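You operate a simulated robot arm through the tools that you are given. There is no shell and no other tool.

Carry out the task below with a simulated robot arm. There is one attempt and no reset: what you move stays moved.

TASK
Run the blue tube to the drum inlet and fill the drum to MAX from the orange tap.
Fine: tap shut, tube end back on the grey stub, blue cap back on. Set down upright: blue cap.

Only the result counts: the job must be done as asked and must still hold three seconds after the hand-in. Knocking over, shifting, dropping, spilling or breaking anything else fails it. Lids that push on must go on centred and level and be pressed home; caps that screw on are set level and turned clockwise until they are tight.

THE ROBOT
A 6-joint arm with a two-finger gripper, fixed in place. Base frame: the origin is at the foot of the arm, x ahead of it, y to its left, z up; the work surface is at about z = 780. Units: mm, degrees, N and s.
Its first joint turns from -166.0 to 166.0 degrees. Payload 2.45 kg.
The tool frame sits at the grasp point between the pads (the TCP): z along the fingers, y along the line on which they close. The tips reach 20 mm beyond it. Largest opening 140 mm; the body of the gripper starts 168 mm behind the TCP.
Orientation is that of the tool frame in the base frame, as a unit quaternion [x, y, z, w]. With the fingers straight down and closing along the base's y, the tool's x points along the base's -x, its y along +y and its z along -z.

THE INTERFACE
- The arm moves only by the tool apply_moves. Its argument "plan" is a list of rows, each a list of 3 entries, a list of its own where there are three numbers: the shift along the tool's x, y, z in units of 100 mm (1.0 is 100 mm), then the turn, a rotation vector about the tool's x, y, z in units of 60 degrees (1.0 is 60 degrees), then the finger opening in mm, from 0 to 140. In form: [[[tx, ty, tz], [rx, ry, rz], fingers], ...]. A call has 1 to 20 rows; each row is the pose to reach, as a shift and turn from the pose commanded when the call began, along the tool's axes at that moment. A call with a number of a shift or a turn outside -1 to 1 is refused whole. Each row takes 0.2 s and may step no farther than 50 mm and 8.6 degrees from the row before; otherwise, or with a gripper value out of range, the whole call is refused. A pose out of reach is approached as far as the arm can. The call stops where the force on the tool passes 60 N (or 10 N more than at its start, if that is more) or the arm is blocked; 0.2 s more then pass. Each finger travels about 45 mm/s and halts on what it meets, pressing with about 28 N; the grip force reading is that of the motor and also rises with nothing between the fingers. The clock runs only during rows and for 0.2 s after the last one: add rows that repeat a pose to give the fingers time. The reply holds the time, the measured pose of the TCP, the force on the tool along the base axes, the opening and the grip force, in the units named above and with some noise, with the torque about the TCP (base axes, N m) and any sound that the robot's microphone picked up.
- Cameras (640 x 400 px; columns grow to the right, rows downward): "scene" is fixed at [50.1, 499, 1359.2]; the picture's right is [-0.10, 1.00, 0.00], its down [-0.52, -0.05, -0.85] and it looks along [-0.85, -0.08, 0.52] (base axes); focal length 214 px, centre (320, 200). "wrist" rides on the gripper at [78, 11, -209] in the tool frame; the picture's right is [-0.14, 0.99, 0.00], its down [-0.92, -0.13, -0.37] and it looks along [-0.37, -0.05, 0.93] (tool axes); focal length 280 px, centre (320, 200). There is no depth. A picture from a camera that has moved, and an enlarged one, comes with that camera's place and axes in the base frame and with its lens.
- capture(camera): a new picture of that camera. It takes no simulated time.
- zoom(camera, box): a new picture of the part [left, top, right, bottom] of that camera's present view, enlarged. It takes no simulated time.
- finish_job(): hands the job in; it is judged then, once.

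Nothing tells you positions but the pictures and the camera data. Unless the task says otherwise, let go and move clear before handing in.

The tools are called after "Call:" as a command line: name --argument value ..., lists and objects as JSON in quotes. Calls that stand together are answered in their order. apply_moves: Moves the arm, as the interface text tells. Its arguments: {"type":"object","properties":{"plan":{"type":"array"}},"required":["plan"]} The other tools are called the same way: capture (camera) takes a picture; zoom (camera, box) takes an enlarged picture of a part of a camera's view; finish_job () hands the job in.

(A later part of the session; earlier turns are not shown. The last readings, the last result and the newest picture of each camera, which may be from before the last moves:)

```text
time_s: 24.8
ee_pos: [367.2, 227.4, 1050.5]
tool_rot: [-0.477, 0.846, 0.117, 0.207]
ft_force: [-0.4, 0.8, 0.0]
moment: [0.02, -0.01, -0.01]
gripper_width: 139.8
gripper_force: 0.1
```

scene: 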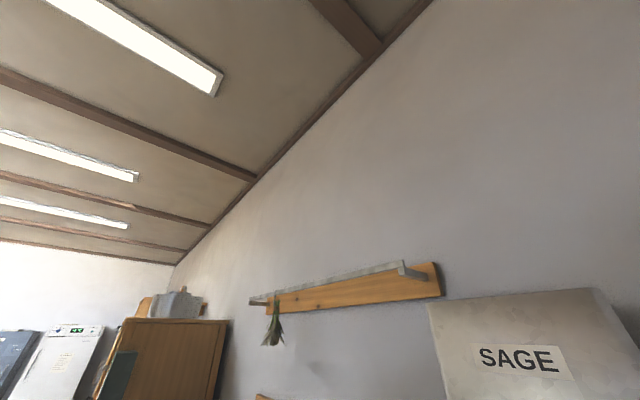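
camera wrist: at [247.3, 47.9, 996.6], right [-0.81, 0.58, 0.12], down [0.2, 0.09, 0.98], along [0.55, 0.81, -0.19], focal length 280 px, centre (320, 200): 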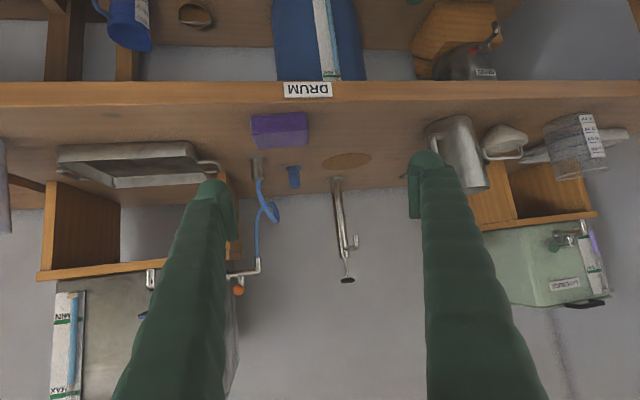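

Call:
apply_moves --plan '[[[-0.4, -0.16, 0.21], [0, 0, 0], 140], [[-0.8, -0.32, 0.42], [0, 0, 0], 140], [[-0.886, -0.4, 0.463], [0, 0, 0], 140]]'

Call:
apply_moves --plan '[[[-0.4, -0.16, 0.21], [0, 0, 0], 140], [[-0.8, -0.32, 0.42], [0, 0, 0], 140], [[-0.886, -0.4, 0.463], [0, 0, 0], 140]]'

Call:
capture --camera "wrist"

Call:
zoom --camera "wrist" --box '[230, 120, 420, 280]'

```text
time_s: 25.6
ee_pos: [453.0, 291.7, 1050.3]
tool_rot: [-0.478, 0.846, 0.117, 0.207]
ft_force: [-0.4, -0.1, -0.3]
moment: [0.0, 0.02, 0.02]
gripper_width: 140.0
gripper_force: 0.1
```

```text
time_s: 26.4
ee_pos: [540.1, 356.0, 1050.9]
tool_rot: [-0.477, 0.846, 0.118, 0.208]
ft_force: [-0.5, 0.3, -0.1]
moment: [-0.02, 0.02, 0.0]
gripper_width: 140.0
gripper_force: 0.1
```

```text
taken
camera wrist: at [444.7, 220.1, 1201.1], right [-0.78, 0.62, 0.06], down [0.44, 0.49, 0.75], along [0.43, 0.62, -0.65], focal length 280 px, centre (320, 200)
```

wrist: 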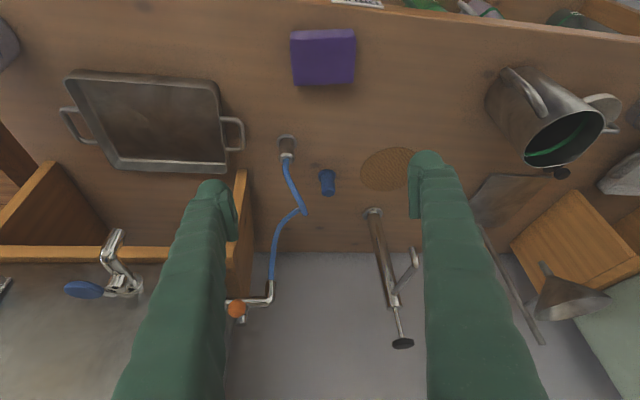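

```text
2.50 times, centred on (325, 200) of wrist
camera zoom: at [444.7, 220.1, 1201.1], right [-0.78, 0.62, 0.06], down [0.44, 0.49, 0.75], along [0.43, 0.62, -0.65], focal length 701 px, centre (308, 200)
```

zoom: 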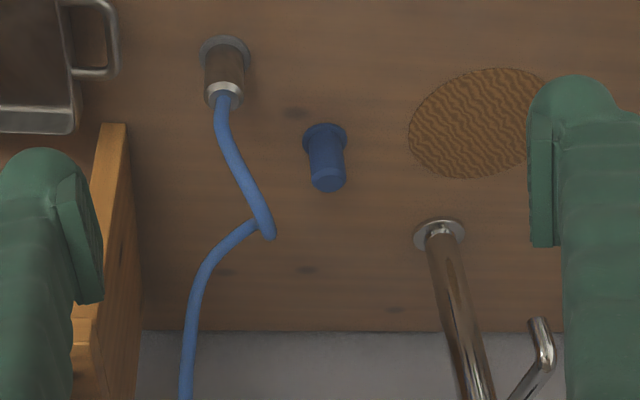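

I now have estimates: stub (668, 449) with its collar top at about z 826, and blue cap (669, 571) with its top at about z 829. I'll shift left a little for a clear view of the orange tap and zoom in.

Call:
apply_moves --plan '[[[0, -0.4, 0], [0, 0, 0], 140], [[0, -0.8, 0], [0, 0, 0], 140]]'

Call:
zoom --camera "wrist" --box '[240, 250, 340, 350]'

Call:
zoom --camera "wrist" --box '[300, 110, 420, 200]'

Call:
capture --camera "wrist"

```text
time_s: 27.0
ee_pos: [608.7, 315.1, 1051.2]
tool_rot: [-0.478, 0.845, 0.118, 0.208]
ft_force: [-0.4, -0.5, -0.3]
moment: [-0.02, -0.03, -0.02]
gripper_width: 140.2
gripper_force: 0.0
```

```text
4.00 times, centred on (290, 300) of wrist
camera zoom: at [514.0, 179.3, 1201.6], right [-0.79, 0.62, 0.06], down [0.44, 0.49, 0.75], along [0.43, 0.62, -0.65], focal length 1122 px, centre (440, -200)
```

zoom: 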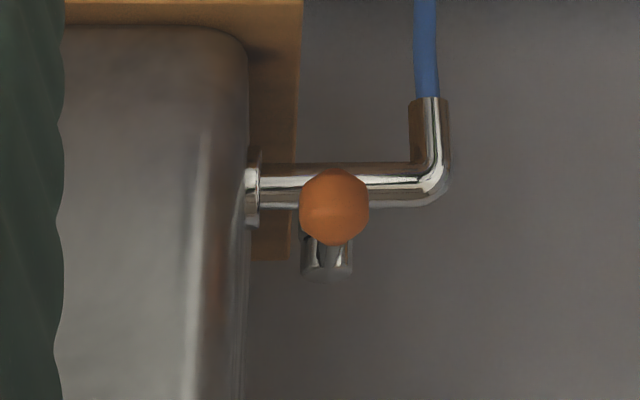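

```text
4.44 times, centred on (360, 155) of wrist
camera zoom: at [514.0, 179.3, 1201.6], right [-0.79, 0.62, 0.06], down [0.44, 0.49, 0.75], along [0.43, 0.62, -0.65], focal length 1246 px, centre (142, 400)
```

zoom: 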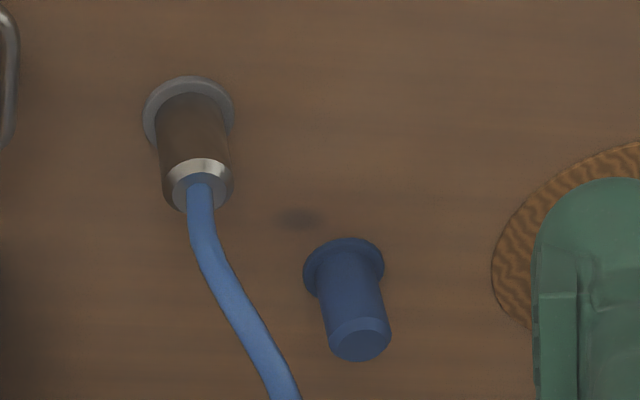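

```text
taken
camera wrist: at [514.0, 179.3, 1201.6], right [-0.79, 0.62, 0.06], down [0.44, 0.49, 0.75], along [0.43, 0.62, -0.65], focal length 280 px, centre (320, 200)
```

wrist: 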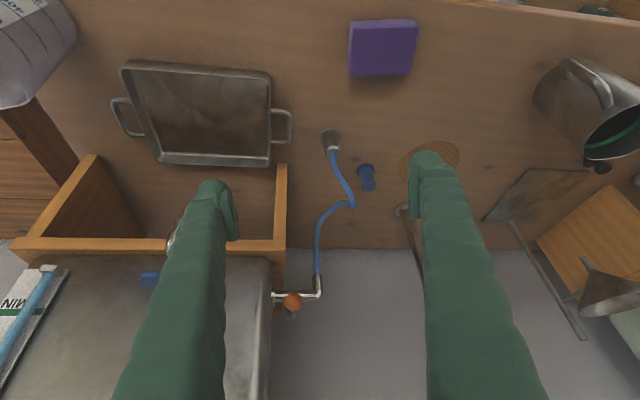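

The views are clear now. The tube end is a metal sleeve on a grey-flanged stub, the blue cap is a chamfered cylinder with a flange, and the orange lever's knob is at about (770, 461, 1056). The tube loops close by the cap, so I'll turn the tool to face +x with the fingers closing along y before approaching the cap.

Call:
apply_moves --plan '[[[0, 0, 0], [0.065, 0, 0.124], 130], [[0, 0, 0], [0.13, 0, 0.248], 120], [[0, 0, 0], [0.195, 0, 0.372], 110], [[0, 0, 0], [0.26, 0, 0.496], 100], [[0, 0, 0], [0.325, 0, 0.62], 90], [[0, 0, 0], [0.39, 0, 0.744], 80], [[0, 0, 0], [0.455, 0, 0.868], 70]]'

Call:
capture --camera "wrist"

```text
time_s: 28.6
ee_pos: [608.9, 314.8, 1051.2]
tool_rot: [0.001, 0.971, 0.0, 0.24]
ft_force: [0.3, 0.3, 0.2]
moment: [-0.02, 0.02, 0.0]
gripper_width: 69.7
gripper_force: 0.1
```

```text
taken
camera wrist: at [443.0, 326.8, 1201.8], right [0.12, 0.99, 0.06], down [0.64, -0.13, 0.75], along [0.75, -0.05, -0.65], focal length 280 px, centre (320, 200)
```

wrist: 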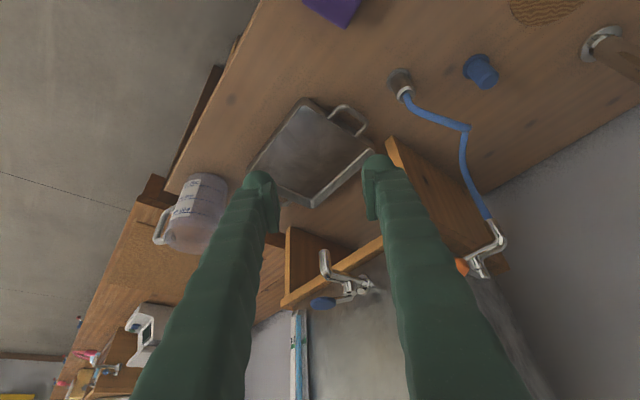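

Call:
apply_moves --plan '[[[0, 0.45, 0], [0, 0, 0], 70], [[0, 0.9, 0], [0, 0, 0], 65]]'

Call:
apply_moves --plan '[[[0.08, 0.4, 0.13], [0, 0, 0], 65], [[0.16, 0.8, 0.26], [0, 0, 0], 65], [[0.2, 0.9, 0.3], [0, 0, 0], 65]]'

Call:
capture --camera "wrist"

Call:
zoom --camera "wrist" --box '[300, 60, 460, 180]'

```text
time_s: 29.2
ee_pos: [608.3, 404.3, 1050.1]
tool_rot: [0.0, 0.971, -0.001, 0.239]
ft_force: [-0.3, -0.2, -0.1]
moment: [0.05, -0.01, 0.0]
gripper_width: 65.1
gripper_force: 0.1
```

```text
time_s: 30.0
ee_pos: [604.7, 496.3, 1012.4]
tool_rot: [-0.001, 0.971, -0.001, 0.238]
ft_force: [-0.8, 0.7, 0.3]
moment: [0.01, -0.01, -0.01]
gripper_width: 65.2
gripper_force: 0.0
```

```text
taken
camera wrist: at [438.1, 507.2, 1163.1], right [0.12, 0.99, 0.06], down [0.64, -0.13, 0.75], along [0.75, -0.05, -0.65], focal length 280 px, centre (320, 200)
```

wrist: 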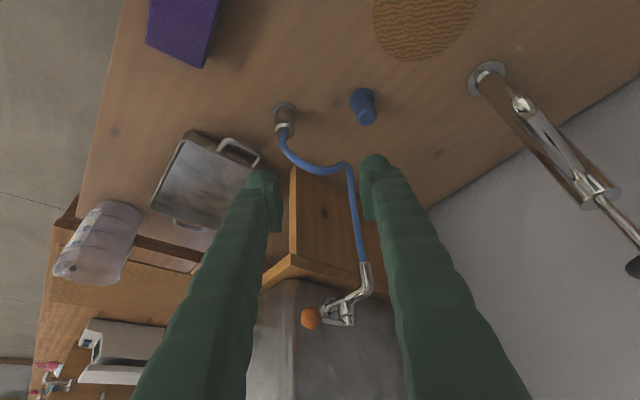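

```text
3.33 times, centred on (380, 120) of wrist
camera zoom: at [438.1, 507.2, 1163.1], right [0.12, 0.99, 0.06], down [0.64, -0.13, 0.75], along [0.75, -0.05, -0.65], focal length 935 px, centre (120, 467)
```

zoom: 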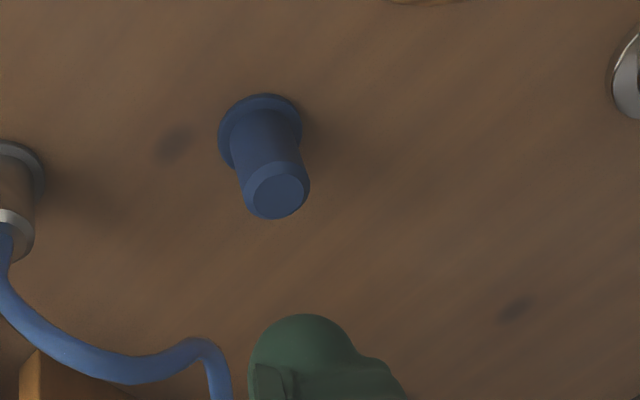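

This view puts the cap at about (666, 567) with its top at z ≈ 833, and the tube loop stays about 30 mm clear of the finger path. I'll go to the pre-approach point and check again.

Call:
apply_moves --plan '[[[0.0, 0.35, 0.0], [0, 0, 0], 60], [[0.0, 0.707, 0.1], [0, 0, 0], 58], [[0.2, 0.707, 0.4], [0, 0, 0], 58], [[0.345, 0.707, 0.689], [0, 0, 0], 58]]'

Call:
capture --camera "wrist"

Call:
zoom --camera "wrist" --box '[260, 80, 380, 180]'

```text
time_s: 31.0
ee_pos: [606.3, 564.9, 937.3]
tool_rot: [-0.001, 0.971, 0.0, 0.239]
ft_force: [-0.6, -0.4, -1.0]
moment: [0.01, 0.04, 0.05]
gripper_width: 57.8
gripper_force: 0.1
```

```text
taken
camera wrist: at [440.0, 577.0, 1087.4], right [0.12, 0.99, 0.06], down [0.64, -0.13, 0.75], along [0.75, -0.05, -0.65], focal length 280 px, centre (320, 200)
```

wrist: 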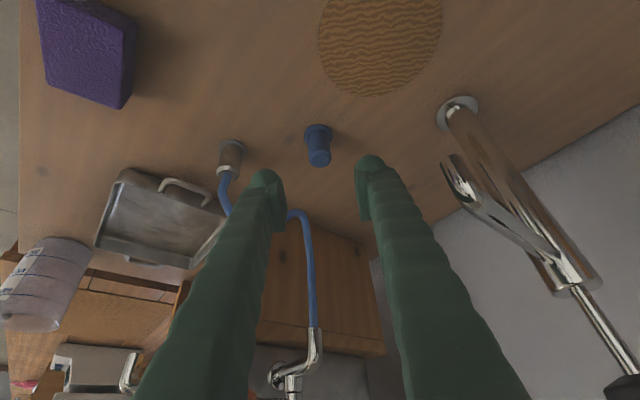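

```text
4.00 times, centred on (320, 130) of wrist
camera zoom: at [440.0, 577.0, 1087.4], right [0.12, 0.99, 0.06], down [0.64, -0.13, 0.75], along [0.75, -0.05, -0.65], focal length 1122 px, centre (320, 480)
```

zoom: 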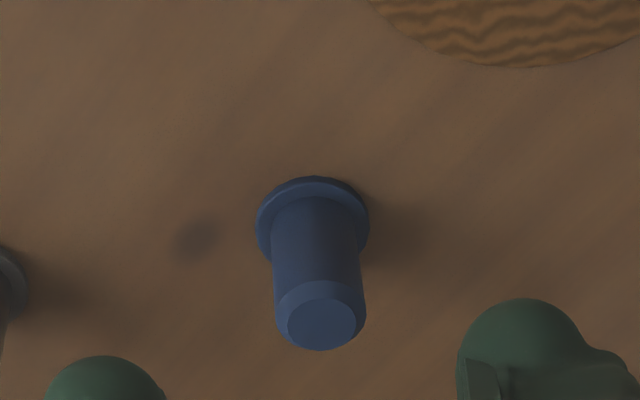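

Call:
apply_moves --plan '[[[0.01, 0.01, 0.3], [0, 0, 0], 58], [[0.02, 0.01, 0.6], [0, 0, 0], 58], [[0.02, 0.01, 0.85], [0, 0, 0], 58]]'

Call:
capture --camera "wrist"

Call:
zoom --camera "wrist" --box '[260, 100, 380, 200]'

```text
time_s: 31.8
ee_pos: [642.4, 566.6, 860.6]
tool_rot: [-0.001, 0.971, -0.001, 0.239]
ft_force: [-0.5, -0.7, -0.1]
moment: [-0.03, -0.01, 0.02]
gripper_width: 57.9
gripper_force: 0.0
```

```text
taken
camera wrist: at [477.7, 577.6, 1010.6], right [0.12, 0.99, 0.06], down [0.64, -0.13, 0.75], along [0.75, -0.05, -0.65], focal length 280 px, centre (320, 200)
```

wrist: 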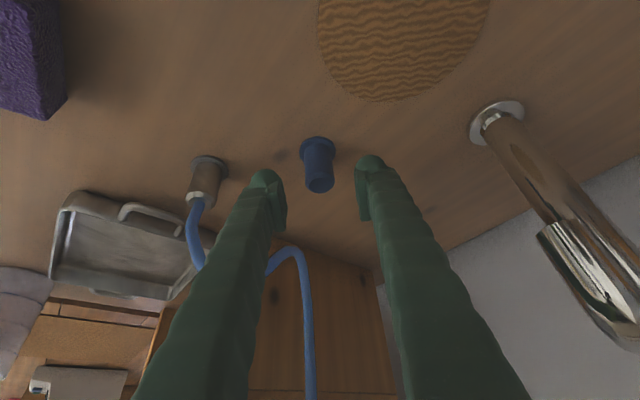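

```text
4.00 times, centred on (320, 150) of wrist
camera zoom: at [477.7, 577.6, 1010.6], right [0.12, 0.99, 0.06], down [0.64, -0.13, 0.75], along [0.75, -0.05, -0.65], focal length 1122 px, centre (320, 400)
```

zoom: 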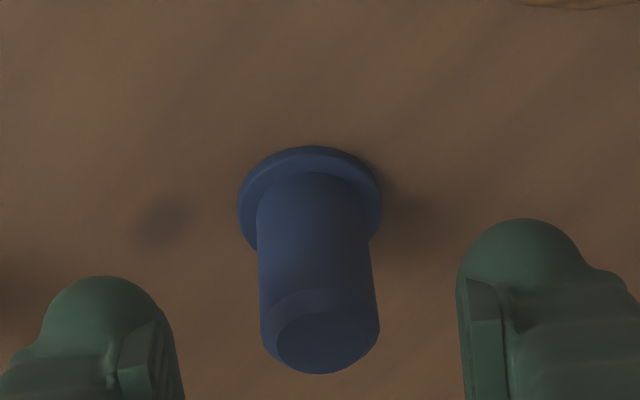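

The cap is centred between the fingers. I'll advance to the grasp height and close on it.

Call:
apply_moves --plan '[[[0, -0.005, 0.23], [0, 0, 0], 58], [[0, -0.005, 0.46], [0, 0, 0], 58]]'

Call:
apply_moves --plan '[[[0, 0, 0], [0, 0, 0], 40], [[0, 0, 0], [0, 0, 0], 20], [[0, 0, 0], [0, 0, 0], 20], [[0, 0, 0], [0, 0, 0], 20]]'

Call:
capture --camera "wrist"

```text
time_s: 32.4
ee_pos: [663.6, 566.1, 821.0]
tool_rot: [0.0, 0.971, -0.001, 0.239]
ft_force: [-0.6, 0.6, 0.0]
moment: [0.03, -0.01, 0.01]
gripper_width: 58.0
gripper_force: 0.1
```

```text
time_s: 33.4
ee_pos: [663.3, 566.0, 820.9]
tool_rot: [-0.001, 0.971, -0.001, 0.238]
ft_force: [0.3, -0.2, -0.1]
moment: [0.0, 0.0, -0.01]
gripper_width: 25.5
gripper_force: 27.9
```

```text
taken
camera wrist: at [498.4, 577.6, 970.8], right [0.12, 0.99, 0.06], down [0.65, -0.13, 0.75], along [0.75, -0.05, -0.65], focal length 280 px, centre (320, 200)
```

wrist: 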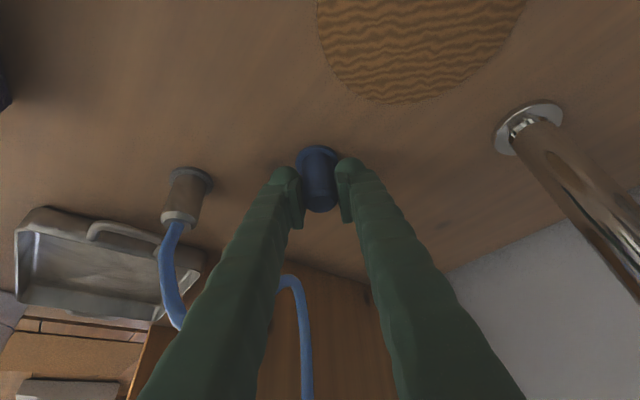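

The cap is gripped at 25.5 mm with no side load. I'll test it with a small lift straight up.

Call:
apply_moves --plan '[[[-0.0139, 0, -0.0266], [0, 0, 0], 20], [[-0.0279, 0, -0.0531], [0, 0, 0], 20], [[-0.0464, 0, -0.0886], [0, 0, 0], 20]]'

Call:
zoom --camera "wrist" --box '[260, 100, 380, 240]'

```text
time_s: 34.2
ee_pos: [665.3, 566.9, 830.5]
tool_rot: [-0.001, 0.971, 0.0, 0.239]
ft_force: [0.1, -0.4, -0.6]
moment: [-0.01, 0.01, -0.01]
gripper_width: 25.7
gripper_force: 27.8
```

```text
2.86 times, centred on (320, 170) of wrist
camera zoom: at [498.9, 578.1, 981.1], right [0.12, 0.99, 0.06], down [0.65, -0.13, 0.75], along [0.75, -0.05, -0.65], focal length 801 px, centre (320, 286)
```

zoom: 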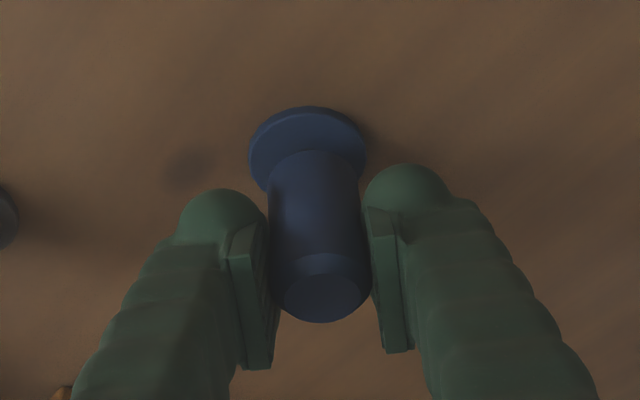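

The cap is coming up freely. I'll lift further to clear the stub below it.

Call:
apply_moves --plan '[[[-0.07, 0, -0.133], [0, 0, 0], 20], [[-0.139, 0, -0.266], [0, 0, 0], 20], [[-0.232, 0, -0.443], [0, 0, 0], 20], [[-0.325, 0, -0.62], [0, 0, 0], 20]]'

Call:
capture --camera "wrist"

Call:
zoom --camera "wrist" --box '[260, 70, 380, 230]'

```text
time_s: 35.2
ee_pos: [665.2, 565.3, 900.7]
tool_rot: [-0.001, 0.971, 0.0, 0.239]
ft_force: [-0.7, -0.1, 1.1]
moment: [0.01, -0.03, 0.06]
gripper_width: 25.1
gripper_force: 28.1
```

```text
taken
camera wrist: at [498.9, 577.0, 1051.1], right [0.12, 0.99, 0.06], down [0.65, -0.13, 0.75], along [0.75, -0.05, -0.65], focal length 280 px, centre (320, 200)
```

wrist: 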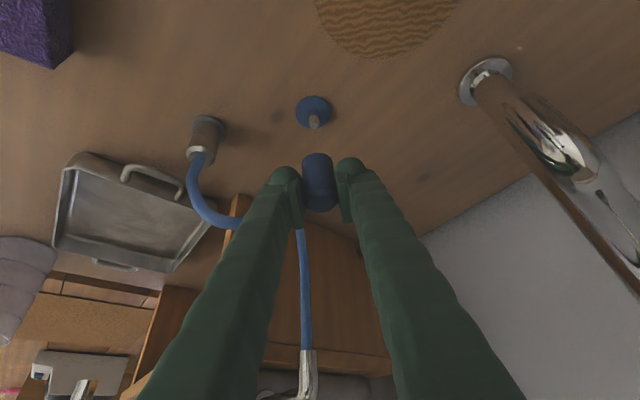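

```text
2.50 times, centred on (320, 150) of wrist
camera zoom: at [498.9, 577.0, 1051.1], right [0.12, 0.99, 0.06], down [0.65, -0.13, 0.75], along [0.75, -0.05, -0.65], focal length 701 px, centre (320, 325)
```

zoom: 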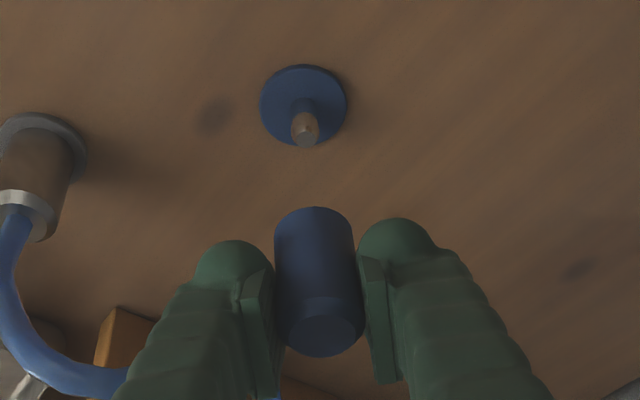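

The cap is off, and underneath is a thin metal nipple on a blue flange, so this is the drum inlet. I'll carry the cap to a clear spot near (565, 520) and set it down upright.

Call:
apply_moves --plan '[[[0.3, -0.15, -0.155], [0, 0, 0], 20], [[0.6, -0.3, -0.31], [0, 0, 0], 20], [[0.886, -0.45, -0.464], [0, 0, 0], 20]]'

Call:
capture --camera "wrist"

Call:
zoom --camera "wrist" --box '[320, 60, 480, 220]'

```text
time_s: 36.0
ee_pos: [564.1, 519.5, 900.9]
tool_rot: [-0.001, 0.971, 0.001, 0.239]
ft_force: [-0.1, 0.1, 0.2]
moment: [-0.01, 0.0, -0.05]
gripper_width: 25.8
gripper_force: 27.7
```

```text
taken
camera wrist: at [399.3, 531.0, 1051.3], right [0.12, 0.99, 0.06], down [0.65, -0.13, 0.75], along [0.75, -0.05, -0.65], focal length 280 px, centre (320, 200)
```

wrist: 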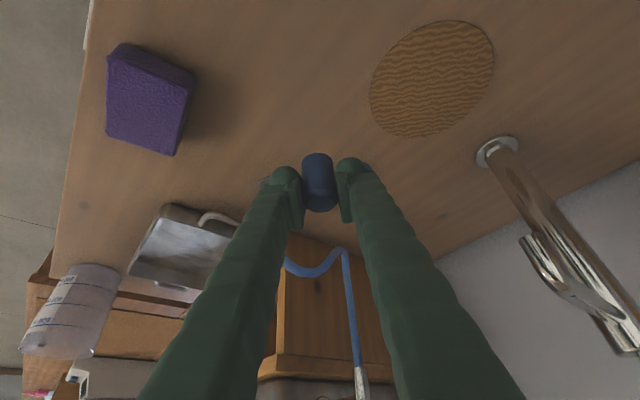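

```text
2.50 times, centred on (400, 140) of wrist
camera zoom: at [399.3, 531.0, 1051.3], right [0.12, 0.99, 0.06], down [0.65, -0.13, 0.75], along [0.75, -0.05, -0.65], focal length 701 px, centre (120, 350)
```

zoom: 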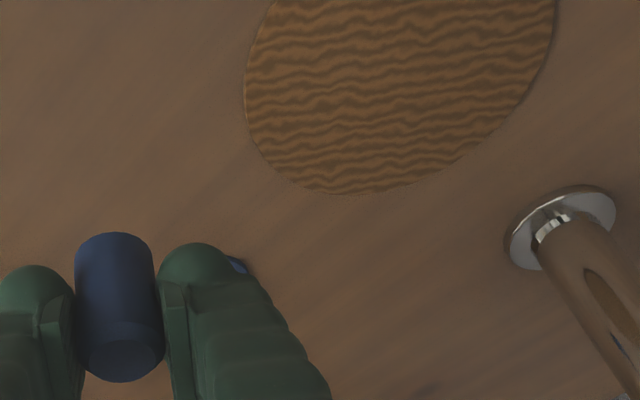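

Call:
apply_moves --plan '[[[0.14, 0, 0.266], [0, 0, 0], 20], [[0.279, 0, 0.531], [0, 0, 0], 20], [[0.348, 0, 0.664], [0, 0, 0], 20]]'

Call:
apply_moves --plan '[[[0.0139, 0, 0.0266], [0, 0, 0], 20], [[0.0186, 0, 0.0354], [0, 0, 0], 20]]'

Call:
zoom --camera "wrist" --box '[260, 120, 380, 230]'

```text
time_s: 36.8
ee_pos: [564.1, 520.4, 826.1]
tool_rot: [0.0, 0.971, 0.0, 0.238]
ft_force: [0.0, -0.4, 0.1]
moment: [0.0, -0.02, 0.02]
gripper_width: 25.7
gripper_force: 28.3
```

```text
time_s: 37.4
ee_pos: [564.3, 520.8, 821.8]
tool_rot: [0.0, 0.971, -0.001, 0.238]
ft_force: [0.1, 0.2, -0.5]
moment: [-0.01, -0.02, -0.02]
gripper_width: 25.5
gripper_force: 27.7
```

```text
3.64 times, centred on (320, 175) of wrist
camera zoom: at [399.0, 532.1, 972.4], right [0.12, 0.99, 0.06], down [0.64, -0.13, 0.75], along [0.75, -0.05, -0.65], focal length 1020 px, centre (320, 291)
```

zoom: 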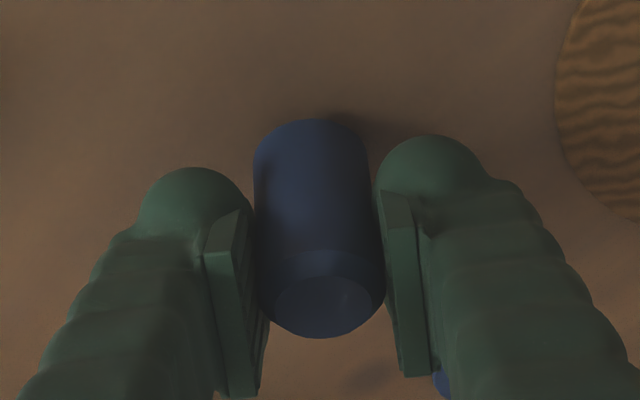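

Not touching yet, so I'll lower in 1.5–2 mm steps and watch the force.

Call:
apply_moves --plan '[[[0.007, 0, 0.0133], [0, 0, 0], 20], [[0.0139, 0, 0.0266], [0, 0, 0], 20]]'

Call:
apply_moves --plan '[[[0.0046, 0, 0.0089], [0, 0, 0], 20], [[0.0093, 0, 0.0177], [0, 0, 0], 20]]'

```text
time_s: 38.0
ee_pos: [565.3, 522.0, 819.6]
tool_rot: [0.0, 0.971, -0.001, 0.238]
ft_force: [0.0, -0.2, 0.4]
moment: [0.01, 0.02, -0.03]
gripper_width: 25.6
gripper_force: 28.3
```

```text
time_s: 38.6
ee_pos: [565.3, 522.1, 816.2]
tool_rot: [0.0, 0.971, 0.0, 0.238]
ft_force: [0.5, -0.4, -1.2]
moment: [0.01, 0.0, 0.03]
gripper_width: 25.5
gripper_force: 28.4
```

Call:
apply_moves --plan '[[[0.0046, 0, 0.0089], [0, 0, 0], 20], [[0.0093, 0, 0.0177], [0, 0, 0], 20]]'

Call:
zoom --camera "wrist" --box '[260, 120, 380, 230]'

```text
time_s: 39.2
ee_pos: [564.6, 521.0, 816.3]
tool_rot: [-0.001, 0.971, 0.0, 0.239]
ft_force: [-1.2, -1.7, 18.1]
moment: [0.04, 0.1, 0.0]
gripper_width: 25.7
gripper_force: 28.0
```

```text
3.64 times, centred on (320, 175) of wrist
camera zoom: at [399.2, 532.1, 966.5], right [0.12, 0.99, 0.06], down [0.64, -0.13, 0.75], along [0.76, -0.05, -0.65], focal length 1020 px, centre (320, 291)
```

zoom: 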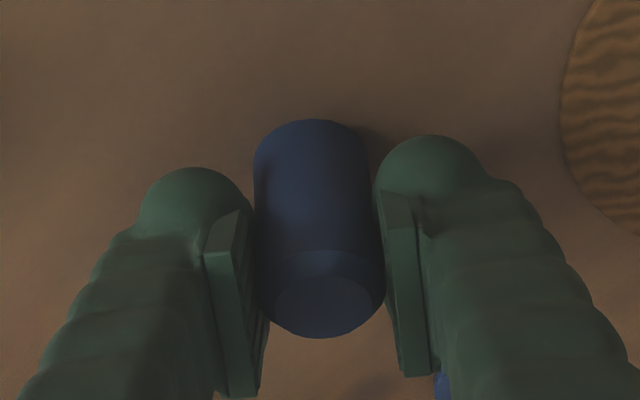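

The cap touches the bench with 18 N of contact force. I'll ease up slightly, open the fingers and back off along the tool axis.

Call:
apply_moves --plan '[[[-0.0075, 0, -0.0142], [0, 0, 0], 20], [[-0.0075, 0, -0.0142], [0, 0, 0], 20]]'

Call:
apply_moves --plan '[[[0, 0, 0], [0, 0, 0], 35], [[0, 0, 0], [0, 0, 0], 50], [[0, 0, 0], [0, 0, 0], 58], [[0, 0, 0], [0, 0, 0], 58]]'

Call:
zoom --camera "wrist" --box '[240, 100, 400, 230]'

```text
time_s: 39.8
ee_pos: [565.1, 522.1, 816.5]
tool_rot: [-0.001, 0.971, -0.001, 0.239]
ft_force: [0.5, 0.3, -0.8]
moment: [-0.04, 0.01, -0.04]
gripper_width: 25.6
gripper_force: 27.9
```

```text
time_s: 40.8
ee_pos: [564.0, 519.7, 817.5]
tool_rot: [-0.001, 0.971, -0.001, 0.238]
ft_force: [0.5, 0.5, 0.8]
moment: [-0.02, 0.0, -0.02]
gripper_width: 57.7
gripper_force: 0.1
```

```text
3.08 times, centred on (320, 165) of wrist
camera zoom: at [399.3, 532.5, 967.7], right [0.12, 0.99, 0.06], down [0.64, -0.13, 0.75], along [0.75, -0.05, -0.65], focal length 863 px, centre (320, 308)
```

zoom: 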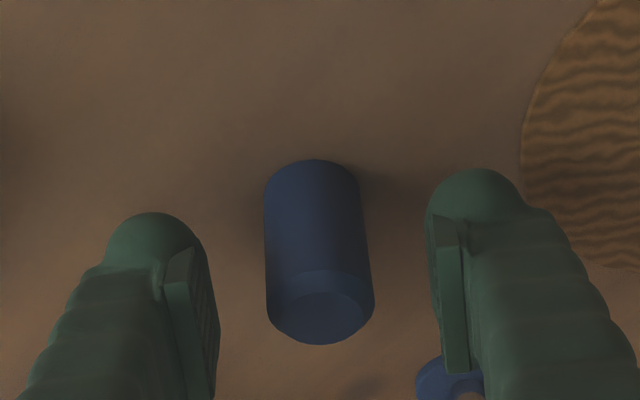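

The cap stands upright on the bench. I'll back away and turn toward the tube end on the grey stub.

Call:
apply_moves --plan '[[[0, 0, -0.4], [0, 0, 0], 58], [[0, 0, -0.8], [0, 0, 0], 58], [[0, 0, -1.0], [0, 0, 0], 58]]'

Call:
apply_moves --plan '[[[-0.2, -0.3, -0.3], [0, 0, 0], 70], [[-0.4, -0.6, -0.3], [-0.05, 0, -0.095], 70], [[-0.4, -0.9, -0.3], [-0.11, 0, -0.21], 70], [[-0.4, -1.0, -0.3], [-0.17, 0, -0.325], 70], [[-0.4, -1.0, -0.3], [-0.23, 0, -0.44], 70], [[-0.4, -1.0, -0.3], [-0.286, 0, -0.545], 70]]'

Call:
capture --camera "wrist"

```text
time_s: 41.6
ee_pos: [519.5, 522.8, 906.9]
tool_rot: [-0.001, 0.971, 0.0, 0.238]
ft_force: [-0.8, -0.1, 0.2]
moment: [-0.01, -0.01, -0.01]
gripper_width: 58.1
gripper_force: 0.2
```

```text
time_s: 43.0
ee_pos: [542.2, 421.8, 950.8]
tool_rot: [-0.309, 0.921, 0.076, 0.226]
ft_force: [-0.1, 0.3, -0.2]
moment: [0.02, 0.01, -0.03]
gripper_width: 70.0
gripper_force: 0.0
```

```text
taken
camera wrist: at [402.0, 331.0, 1101.5], right [-0.5, 0.86, 0.06], down [0.59, 0.29, 0.75], along [0.63, 0.41, -0.65], focal length 280 px, centre (320, 200)
```

wrist: 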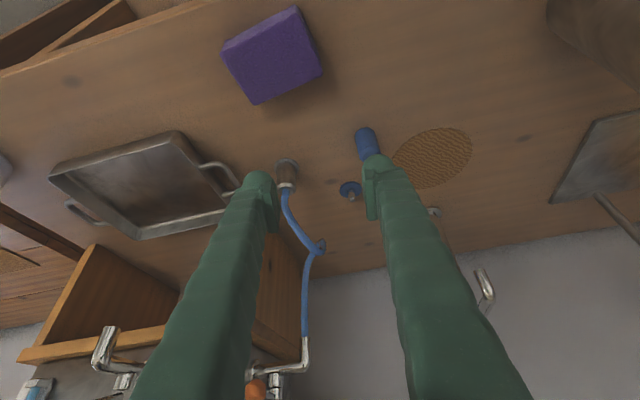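

Call:
zoom --camera "wrist" --box '[250, 130, 370, 250]'

Call:
zoom --camera "wrist" --box '[250, 300, 350, 400]'

```text
3.33 times, centred on (310, 190) of wrist
camera zoom: at [402.0, 331.0, 1101.5], right [-0.5, 0.86, 0.06], down [0.59, 0.29, 0.75], along [0.63, 0.41, -0.65], focal length 935 px, centre (353, 233)
```

zoom: 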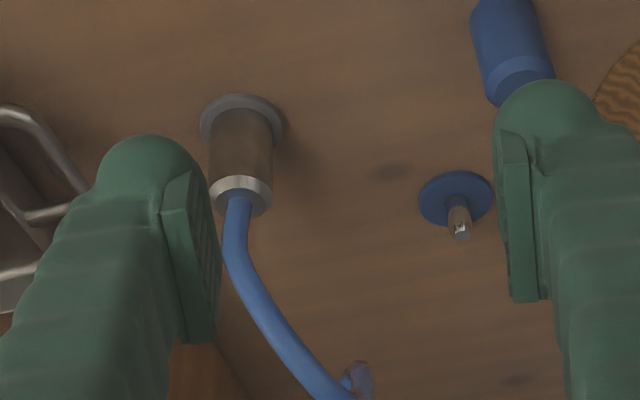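

```text
4.00 times, centred on (300, 350) of wrist
camera zoom: at [402.0, 331.0, 1101.5], right [-0.5, 0.86, 0.06], down [0.59, 0.29, 0.75], along [0.63, 0.41, -0.65], focal length 1122 px, centre (400, -400)
```

zoom: 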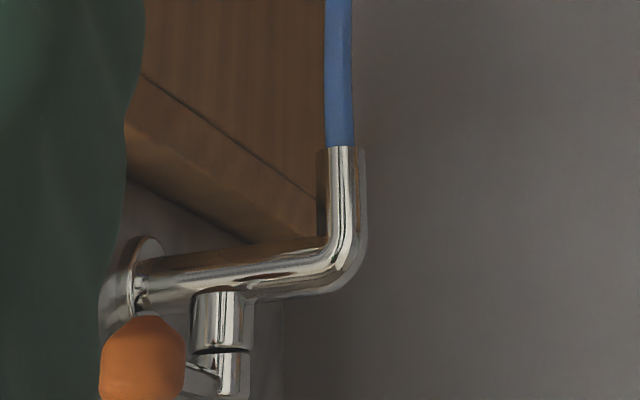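

The sleeve is at (667.6, 449.6), z 785–835, and the inlet nipple is at about (667, 567). I'll approach the sleeve along the tool axis.

Call:
apply_moves --plan '[[[-0.2, -0.3, 0.1], [0, 0, 0], 64], [[-0.4, -0.534, 0.3], [0, 0, 0], 60], [[-0.427, -0.534, 0.6], [0, 0, 0], 60], [[-0.427, -0.534, 0.95], [0, 0, 0], 60]]'

Call:
capture --camera "wrist"

Call:
zoom --camera "wrist" --box '[240, 100, 400, 220]'

```text
time_s: 44.0
ee_pos: [636.8, 426.4, 885.3]
tool_rot: [-0.308, 0.921, 0.076, 0.226]
ft_force: [0.3, 0.2, 0.1]
moment: [0.02, -0.03, -0.01]
gripper_width: 60.0
gripper_force: 0.0
```

```text
taken
camera wrist: at [498.0, 335.7, 1036.6], right [-0.5, 0.86, 0.06], down [0.59, 0.29, 0.75], along [0.63, 0.41, -0.65], focal length 280 px, centre (320, 200)
```

wrist: 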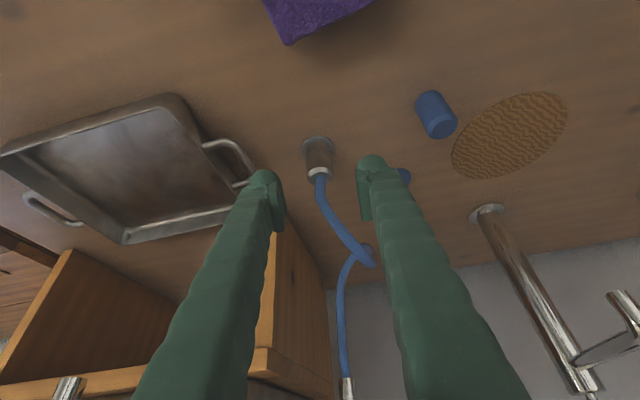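

```text
3.33 times, centred on (320, 160) of wrist
camera zoom: at [498.0, 335.7, 1036.6], right [-0.5, 0.86, 0.06], down [0.59, 0.29, 0.75], along [0.63, 0.41, -0.65], focal length 935 px, centre (320, 333)
```

zoom: 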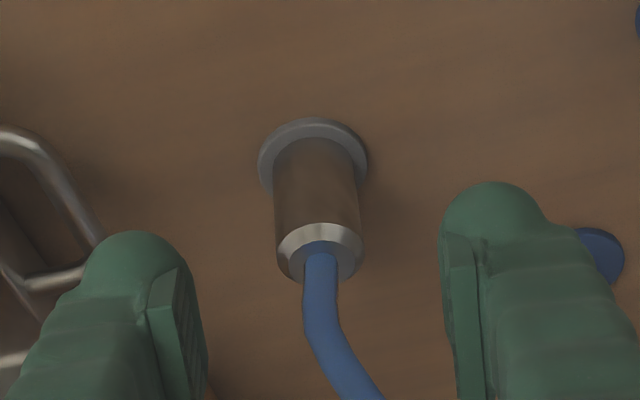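

Call:
apply_moves --plan '[[[-0.02, 0, 0.25], [0, 0, 0], 60], [[-0.04, 0, 0.5], [0, 0, 0], 60], [[-0.047, 0, 0.762], [0, 0, 0], 60]]'

Call:
zoom --camera "wrist" --box '[240, 100, 400, 240]'

```text
time_s: 44.8
ee_pos: [668.8, 451.9, 820.8]
tool_rot: [-0.308, 0.921, 0.076, 0.226]
ft_force: [0.1, -0.4, -0.8]
moment: [-0.01, 0.0, -0.02]
gripper_width: 60.2
gripper_force: 0.0
```

```text
2.86 times, centred on (320, 170) of wrist
camera zoom: at [529.9, 361.4, 971.1], right [-0.5, 0.86, 0.06], down [0.59, 0.29, 0.75], along [0.63, 0.41, -0.65], focal length 801 px, centre (320, 286)
```

zoom: 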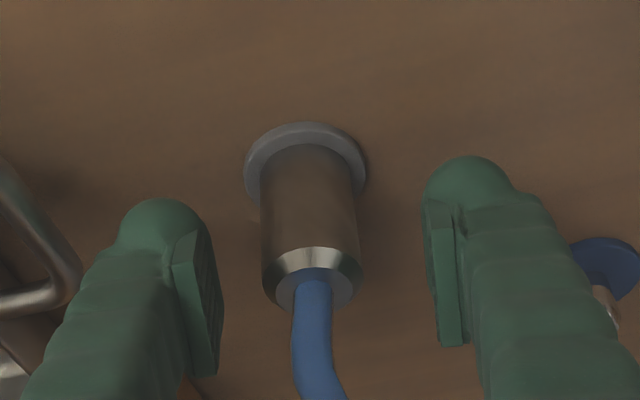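

Call:
apply_moves --plan '[[[0, -0.02, 0], [0, 0, 0], 60], [[0, -0.02, 0], [0, 0, 0], 45], [[0, -0.02, 0], [0, 0, 0], 30], [[0, -0.02, 0], [0, 0, 0], 20], [[0, -0.02, 0], [0, 0, 0], 20], [[0, -0.02, 0], [0, 0, 0], 20]]'

Call:
zoom --camera "wrist" --box '[240, 100, 400, 240]'

```text
time_s: 46.2
ee_pos: [670.3, 449.3, 821.5]
tool_rot: [-0.308, 0.921, 0.075, 0.226]
ft_force: [0.6, -0.1, -1.2]
moment: [0.0, -0.02, 0.0]
gripper_width: 26.4
gripper_force: 28.2
```

```text
2.86 times, centred on (320, 170) of wrist
camera zoom: at [531.4, 359.3, 971.2], right [-0.5, 0.86, 0.06], down [0.59, 0.29, 0.75], along [0.63, 0.41, -0.65], focal length 801 px, centre (320, 286)
```

zoom: 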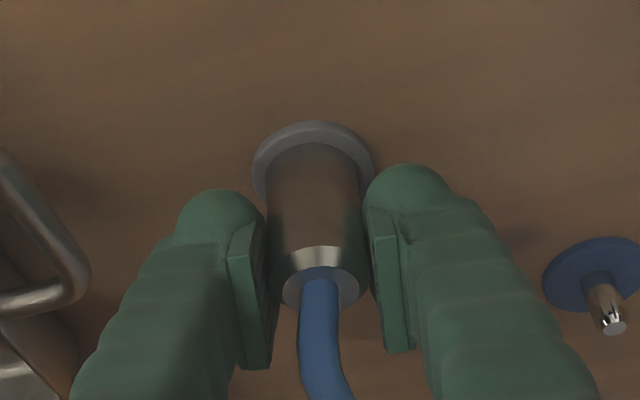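

Sleeve gripped at 26.4 mm. I'll pull it gently straight up off the stub.

Call:
apply_moves --plan '[[[-0.0186, 0, -0.0354], [0, 0, 0], 20], [[-0.0371, 0, -0.0709], [0, 0, 0], 20], [[-0.0557, 0, -0.1063], [0, 0, 0], 20]]'

Call:
zoom --camera "wrist" --box '[240, 100, 400, 240]'

```text
time_s: 47.0
ee_pos: [669.3, 451.9, 832.1]
tool_rot: [-0.308, 0.921, 0.076, 0.227]
ft_force: [-0.4, 1.1, -0.9]
moment: [0.01, 0.01, 0.01]
gripper_width: 26.2
gripper_force: 27.8
```

```text
2.86 times, centred on (320, 170) of wrist
camera zoom: at [531.9, 359.4, 983.1], right [-0.5, 0.86, 0.06], down [0.59, 0.29, 0.75], along [0.63, 0.41, -0.65], focal length 801 px, centre (320, 286)
```

zoom: 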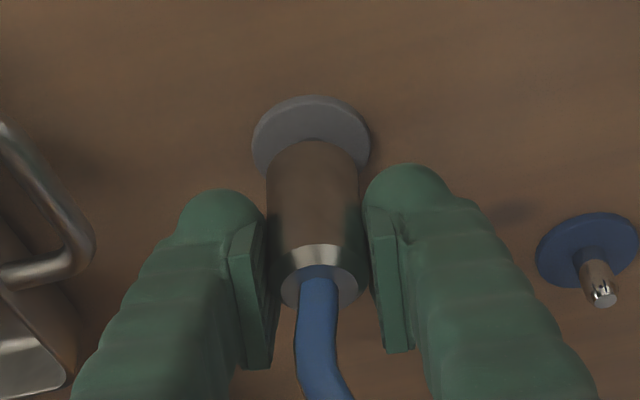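

Call:
apply_moves --plan '[[[-0.0743, 0, -0.1417], [0, 0, 0], 20], [[-0.149, 0, -0.283], [0, 0, 0], 20], [[-0.223, 0, -0.425], [0, 0, 0], 20]]'

Call:
apply_moves --plan '[[[-0.15, 0.235, 0.08], [0, 0, 0], 20], [[-0.304, 0.471, 0.16], [0, 0, 0], 20], [[-0.45, 0.7, 0.24], [0, 0, 0], 20], [[-0.53, 0.82, 0.278], [0, 0, 0], 20]]'

Call:
capture --camera "wrist"

Call:
zoom --camera "wrist" --box '[240, 80, 400, 240]'

```text
time_s: 47.8
ee_pos: [671.0, 451.8, 882.2]
tool_rot: [-0.308, 0.921, 0.076, 0.227]
ft_force: [-0.5, 0.6, 0.1]
moment: [-0.02, -0.01, 0.04]
gripper_width: 25.9
gripper_force: 28.3
```

```text
time_s: 48.8
ee_pos: [669.2, 551.7, 881.2]
tool_rot: [-0.308, 0.921, 0.076, 0.226]
ft_force: [-0.6, -0.2, 0.2]
moment: [-0.02, -0.02, -0.02]
gripper_width: 25.7
gripper_force: 27.8
```

```text
taken
camera wrist: at [530.7, 460.8, 1031.7], right [-0.5, 0.86, 0.06], down [0.59, 0.29, 0.75], along [0.63, 0.41, -0.65], focal length 280 px, centre (320, 200)
```

wrist: 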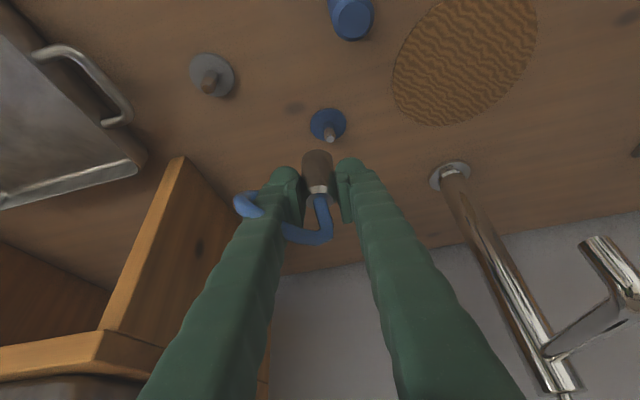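

```text
2.50 times, centred on (320, 160) of wrist
camera zoom: at [530.7, 460.8, 1031.7], right [-0.5, 0.86, 0.06], down [0.59, 0.29, 0.75], along [0.63, 0.41, -0.65], focal length 701 px, centre (320, 300)
```

zoom: 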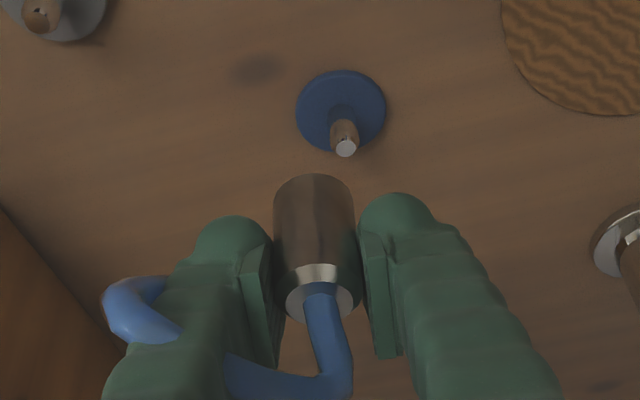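

Both stubs are visible as thin nipples on flanges. From this view the inlet is at about (665.3, 567.0) and the sleeve axis is near (666.6, 549.1). I'll shift over the inlet and lower partway to check alignment.

Call:
apply_moves --plan '[[[-0.075, 0.144, 0.039], [0, 0, 0], 20], [[-0.029, 0.144, 0.128], [0, 0, 0], 20], [[0.018, 0.144, 0.216], [0, 0, 0], 20]]'

Call:
capture --camera "wrist"

Call:
zoom --camera "wrist" --box '[270, 110, 370, 210]'

```text
time_s: 49.6
ee_pos: [667.9, 568.3, 861.5]
tool_rot: [-0.308, 0.921, 0.075, 0.227]
ft_force: [-0.1, 0.3, 0.8]
moment: [0.01, 0.0, -0.01]
gripper_width: 25.7
gripper_force: 27.7
```

```text
taken
camera wrist: at [528.3, 477.3, 1010.8], right [-0.5, 0.86, 0.06], down [0.59, 0.29, 0.75], along [0.63, 0.41, -0.65], focal length 280 px, centre (320, 200)
```

wrist: 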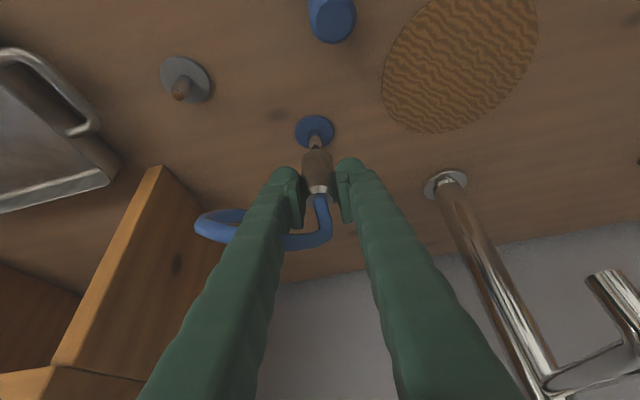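

```text
4.00 times, centred on (320, 160) of wrist
camera zoom: at [528.3, 477.3, 1010.8], right [-0.5, 0.86, 0.06], down [0.59, 0.29, 0.75], along [0.63, 0.41, -0.65], focal length 1122 px, centre (320, 360)
```

zoom: 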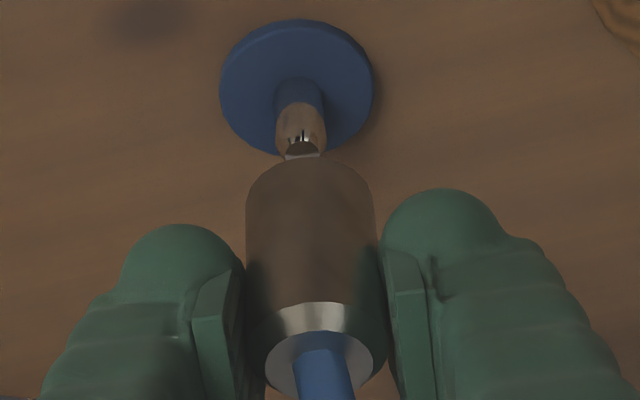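

Alignment over the inlet looks within about 1 mm. I'll lower in steps and watch the force.

Call:
apply_moves --plan '[[[0.0232, 0, 0.0443], [0, 0, 0], 20], [[0.0464, 0, 0.0886], [0, 0, 0], 20], [[0.0603, 0, 0.1151], [0, 0, 0], 20]]'

Call:
zoom --camera "wrist" --box '[270, 110, 370, 210]'

Call:
apply_moves --plan '[[[0.0093, 0, 0.0177], [0, 0, 0], 20], [[0.0186, 0, 0.0354], [0, 0, 0], 20], [[0.0279, 0, 0.0531], [0, 0, 0], 20]]'

Call:
zoom --camera "wrist" --box '[270, 110, 370, 210]'

```text
time_s: 50.4
ee_pos: [667.2, 567.4, 846.3]
tool_rot: [-0.309, 0.921, 0.076, 0.226]
ft_force: [0.3, -0.4, -1.2]
moment: [0.0, -0.02, -0.01]
gripper_width: 25.7
gripper_force: 28.2
```

```text
4.00 times, centred on (320, 160) of wrist
camera zoom: at [528.4, 477.6, 997.4], right [-0.5, 0.86, 0.06], down [0.59, 0.29, 0.75], along [0.63, 0.41, -0.65], focal length 1122 px, centre (320, 360)
```

zoom: 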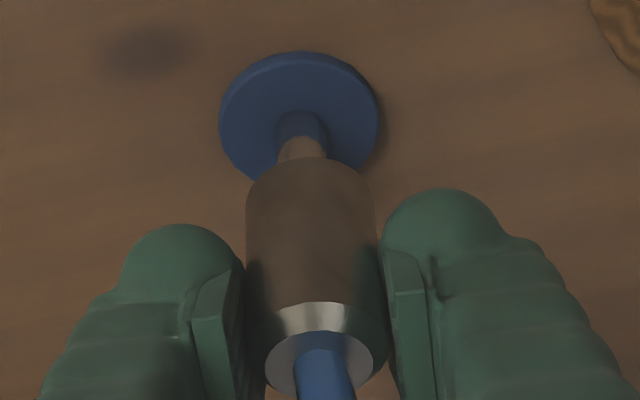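

```text
time_s: 51.2
ee_pos: [667.1, 568.7, 842.4]
tool_rot: [-0.308, 0.921, 0.075, 0.226]
ft_force: [0.3, 0.1, -0.2]
moment: [0.01, 0.0, -0.06]
gripper_width: 26.0
gripper_force: 28.3
```

```text
4.00 times, centred on (320, 160) of wrist
camera zoom: at [528.5, 477.4, 991.8], right [-0.5, 0.86, 0.06], down [0.59, 0.29, 0.75], along [0.63, 0.41, -0.65], focal length 1122 px, centre (320, 360)
```

zoom: 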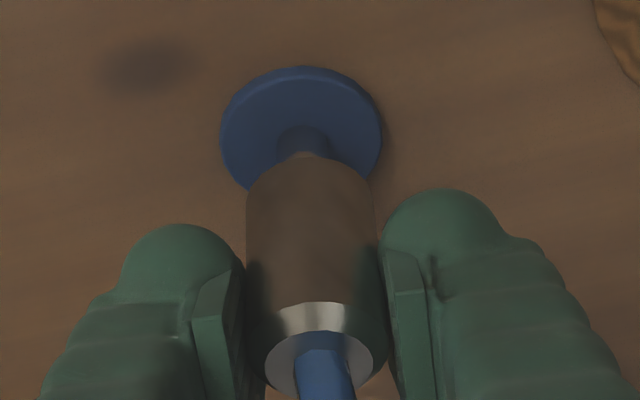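

Call:
apply_moves --plan '[[[0.0139, -0.006, 0.0266], [0, 0, 0], 20], [[0.0279, -0.006, 0.0531], [0, 0, 0], 20], [[0.0464, -0.006, 0.0886], [0, 0, 0], 20], [[0.065, -0.006, 0.124], [0, 0, 0], 20]]'

Call:
apply_moves --plan '[[[0.0093, 0, 0.0177], [0, 0, 0], 20], [[0.0186, 0, 0.0354], [0, 0, 0], 20]]'

Call:
zoom --camera "wrist" --box '[270, 110, 370, 210]'

```text
time_s: 52.2
ee_pos: [667.3, 568.2, 828.8]
tool_rot: [-0.309, 0.921, 0.075, 0.226]
ft_force: [-0.1, 0.7, -0.9]
moment: [0.0, -0.01, -0.03]
gripper_width: 25.7
gripper_force: 28.2
```

```text
time_s: 52.8
ee_pos: [666.7, 567.7, 823.1]
tool_rot: [-0.308, 0.921, 0.075, 0.226]
ft_force: [0.4, 0.1, -0.3]
moment: [-0.03, 0.01, 0.02]
gripper_width: 25.8
gripper_force: 27.7
```

```text
4.00 times, centred on (320, 160) of wrist
camera zoom: at [528.5, 476.8, 973.9], right [-0.5, 0.86, 0.06], down [0.59, 0.29, 0.75], along [0.63, 0.41, -0.65], focal length 1122 px, centre (320, 360)
```

zoom: 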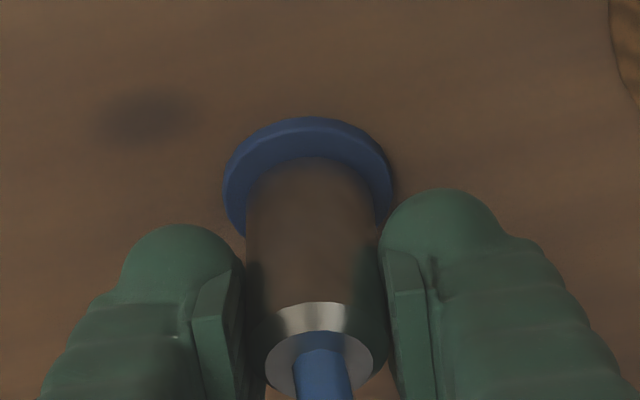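

Nearly seated. I'll press down the last millimetres and feel for the flange.

Call:
apply_moves --plan '[[[0.0046, 0, 0.0089], [0, 0, 0], 20], [[0.0093, 0, 0.0177], [0, 0, 0], 20]]'

Call:
apply_moves --plan '[[[0.0046, 0, 0.0089], [0, 0, 0], 20], [[0.007, 0, 0.0133], [0, 0, 0], 20]]'

Call:
zoom --camera "wrist" --box '[270, 110, 370, 210]'

```text
time_s: 53.4
ee_pos: [666.0, 568.4, 821.3]
tool_rot: [-0.309, 0.921, 0.076, 0.227]
ft_force: [-0.1, 0.5, -0.2]
moment: [0.01, 0.02, 0.0]
gripper_width: 25.8
gripper_force: 28.0
```

```text
time_s: 54.0
ee_pos: [666.7, 567.7, 820.9]
tool_rot: [-0.308, 0.921, 0.076, 0.227]
ft_force: [-1.0, 2.5, 14.4]
moment: [-0.1, -0.03, 0.04]
gripper_width: 25.7
gripper_force: 28.2
```

```text
4.00 times, centred on (320, 160) of wrist
camera zoom: at [528.4, 477.1, 971.0], right [-0.5, 0.86, 0.06], down [0.59, 0.29, 0.75], along [0.63, 0.41, -0.65], focal length 1122 px, centre (320, 360)
```

zoom: 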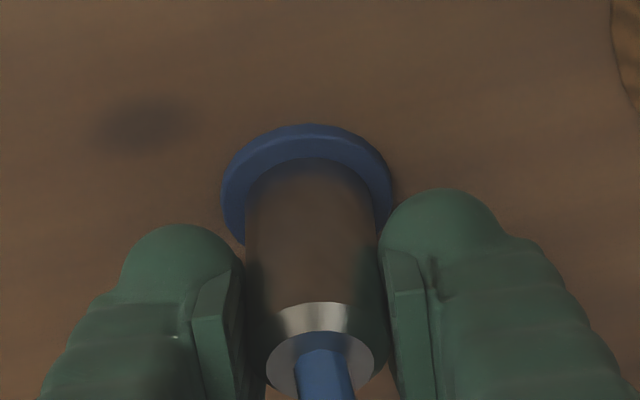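

Call:
apply_moves --plan '[[[0.0046, 0, 0.0089], [0, 0, 0], 20], [[0.0046, 0, 0.0089], [0, 0, 0], 20]]'

Call:
apply_moves --plan '[[[-0.01, 0, -0.0192], [0, 0, 0], 20], [[-0.01, 0, -0.0192], [0, 0, 0], 30], [[-0.01, 0, -0.0192], [0, 0, 0], 45], [[-0.01, 0, -0.0192], [0, 0, 0], 56], [[-0.01, 0, -0.0192], [0, 0, 0], 56]]'

Call:
capture --camera "wrist"

```text
time_s: 54.6
ee_pos: [667.8, 567.7, 820.1]
tool_rot: [-0.308, 0.921, 0.076, 0.227]
ft_force: [-1.7, 4.3, 22.0]
moment: [0.0, 0.01, 0.07]
gripper_width: 25.6
gripper_force: 28.3
```

```text
time_s: 55.8
ee_pos: [667.7, 567.4, 821.5]
tool_rot: [-0.308, 0.921, 0.076, 0.227]
ft_force: [-0.3, 0.9, 0.1]
moment: [-0.01, 0.0, 0.01]
gripper_width: 55.9
gripper_force: 0.1
```

```text
taken
camera wrist: at [529.1, 476.9, 971.8], right [-0.5, 0.86, 0.06], down [0.59, 0.29, 0.75], along [0.63, 0.41, -0.65], focal length 280 px, centre (320, 200)
```

wrist: 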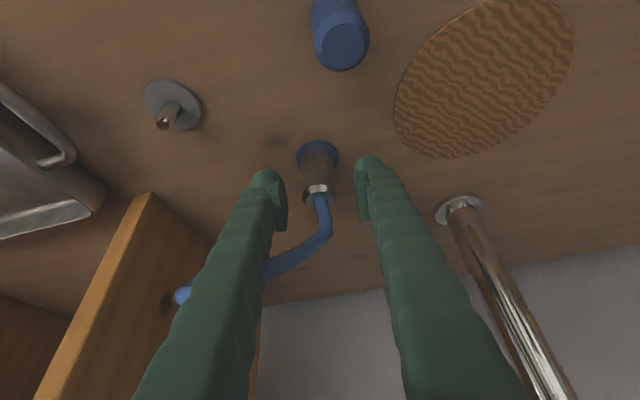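

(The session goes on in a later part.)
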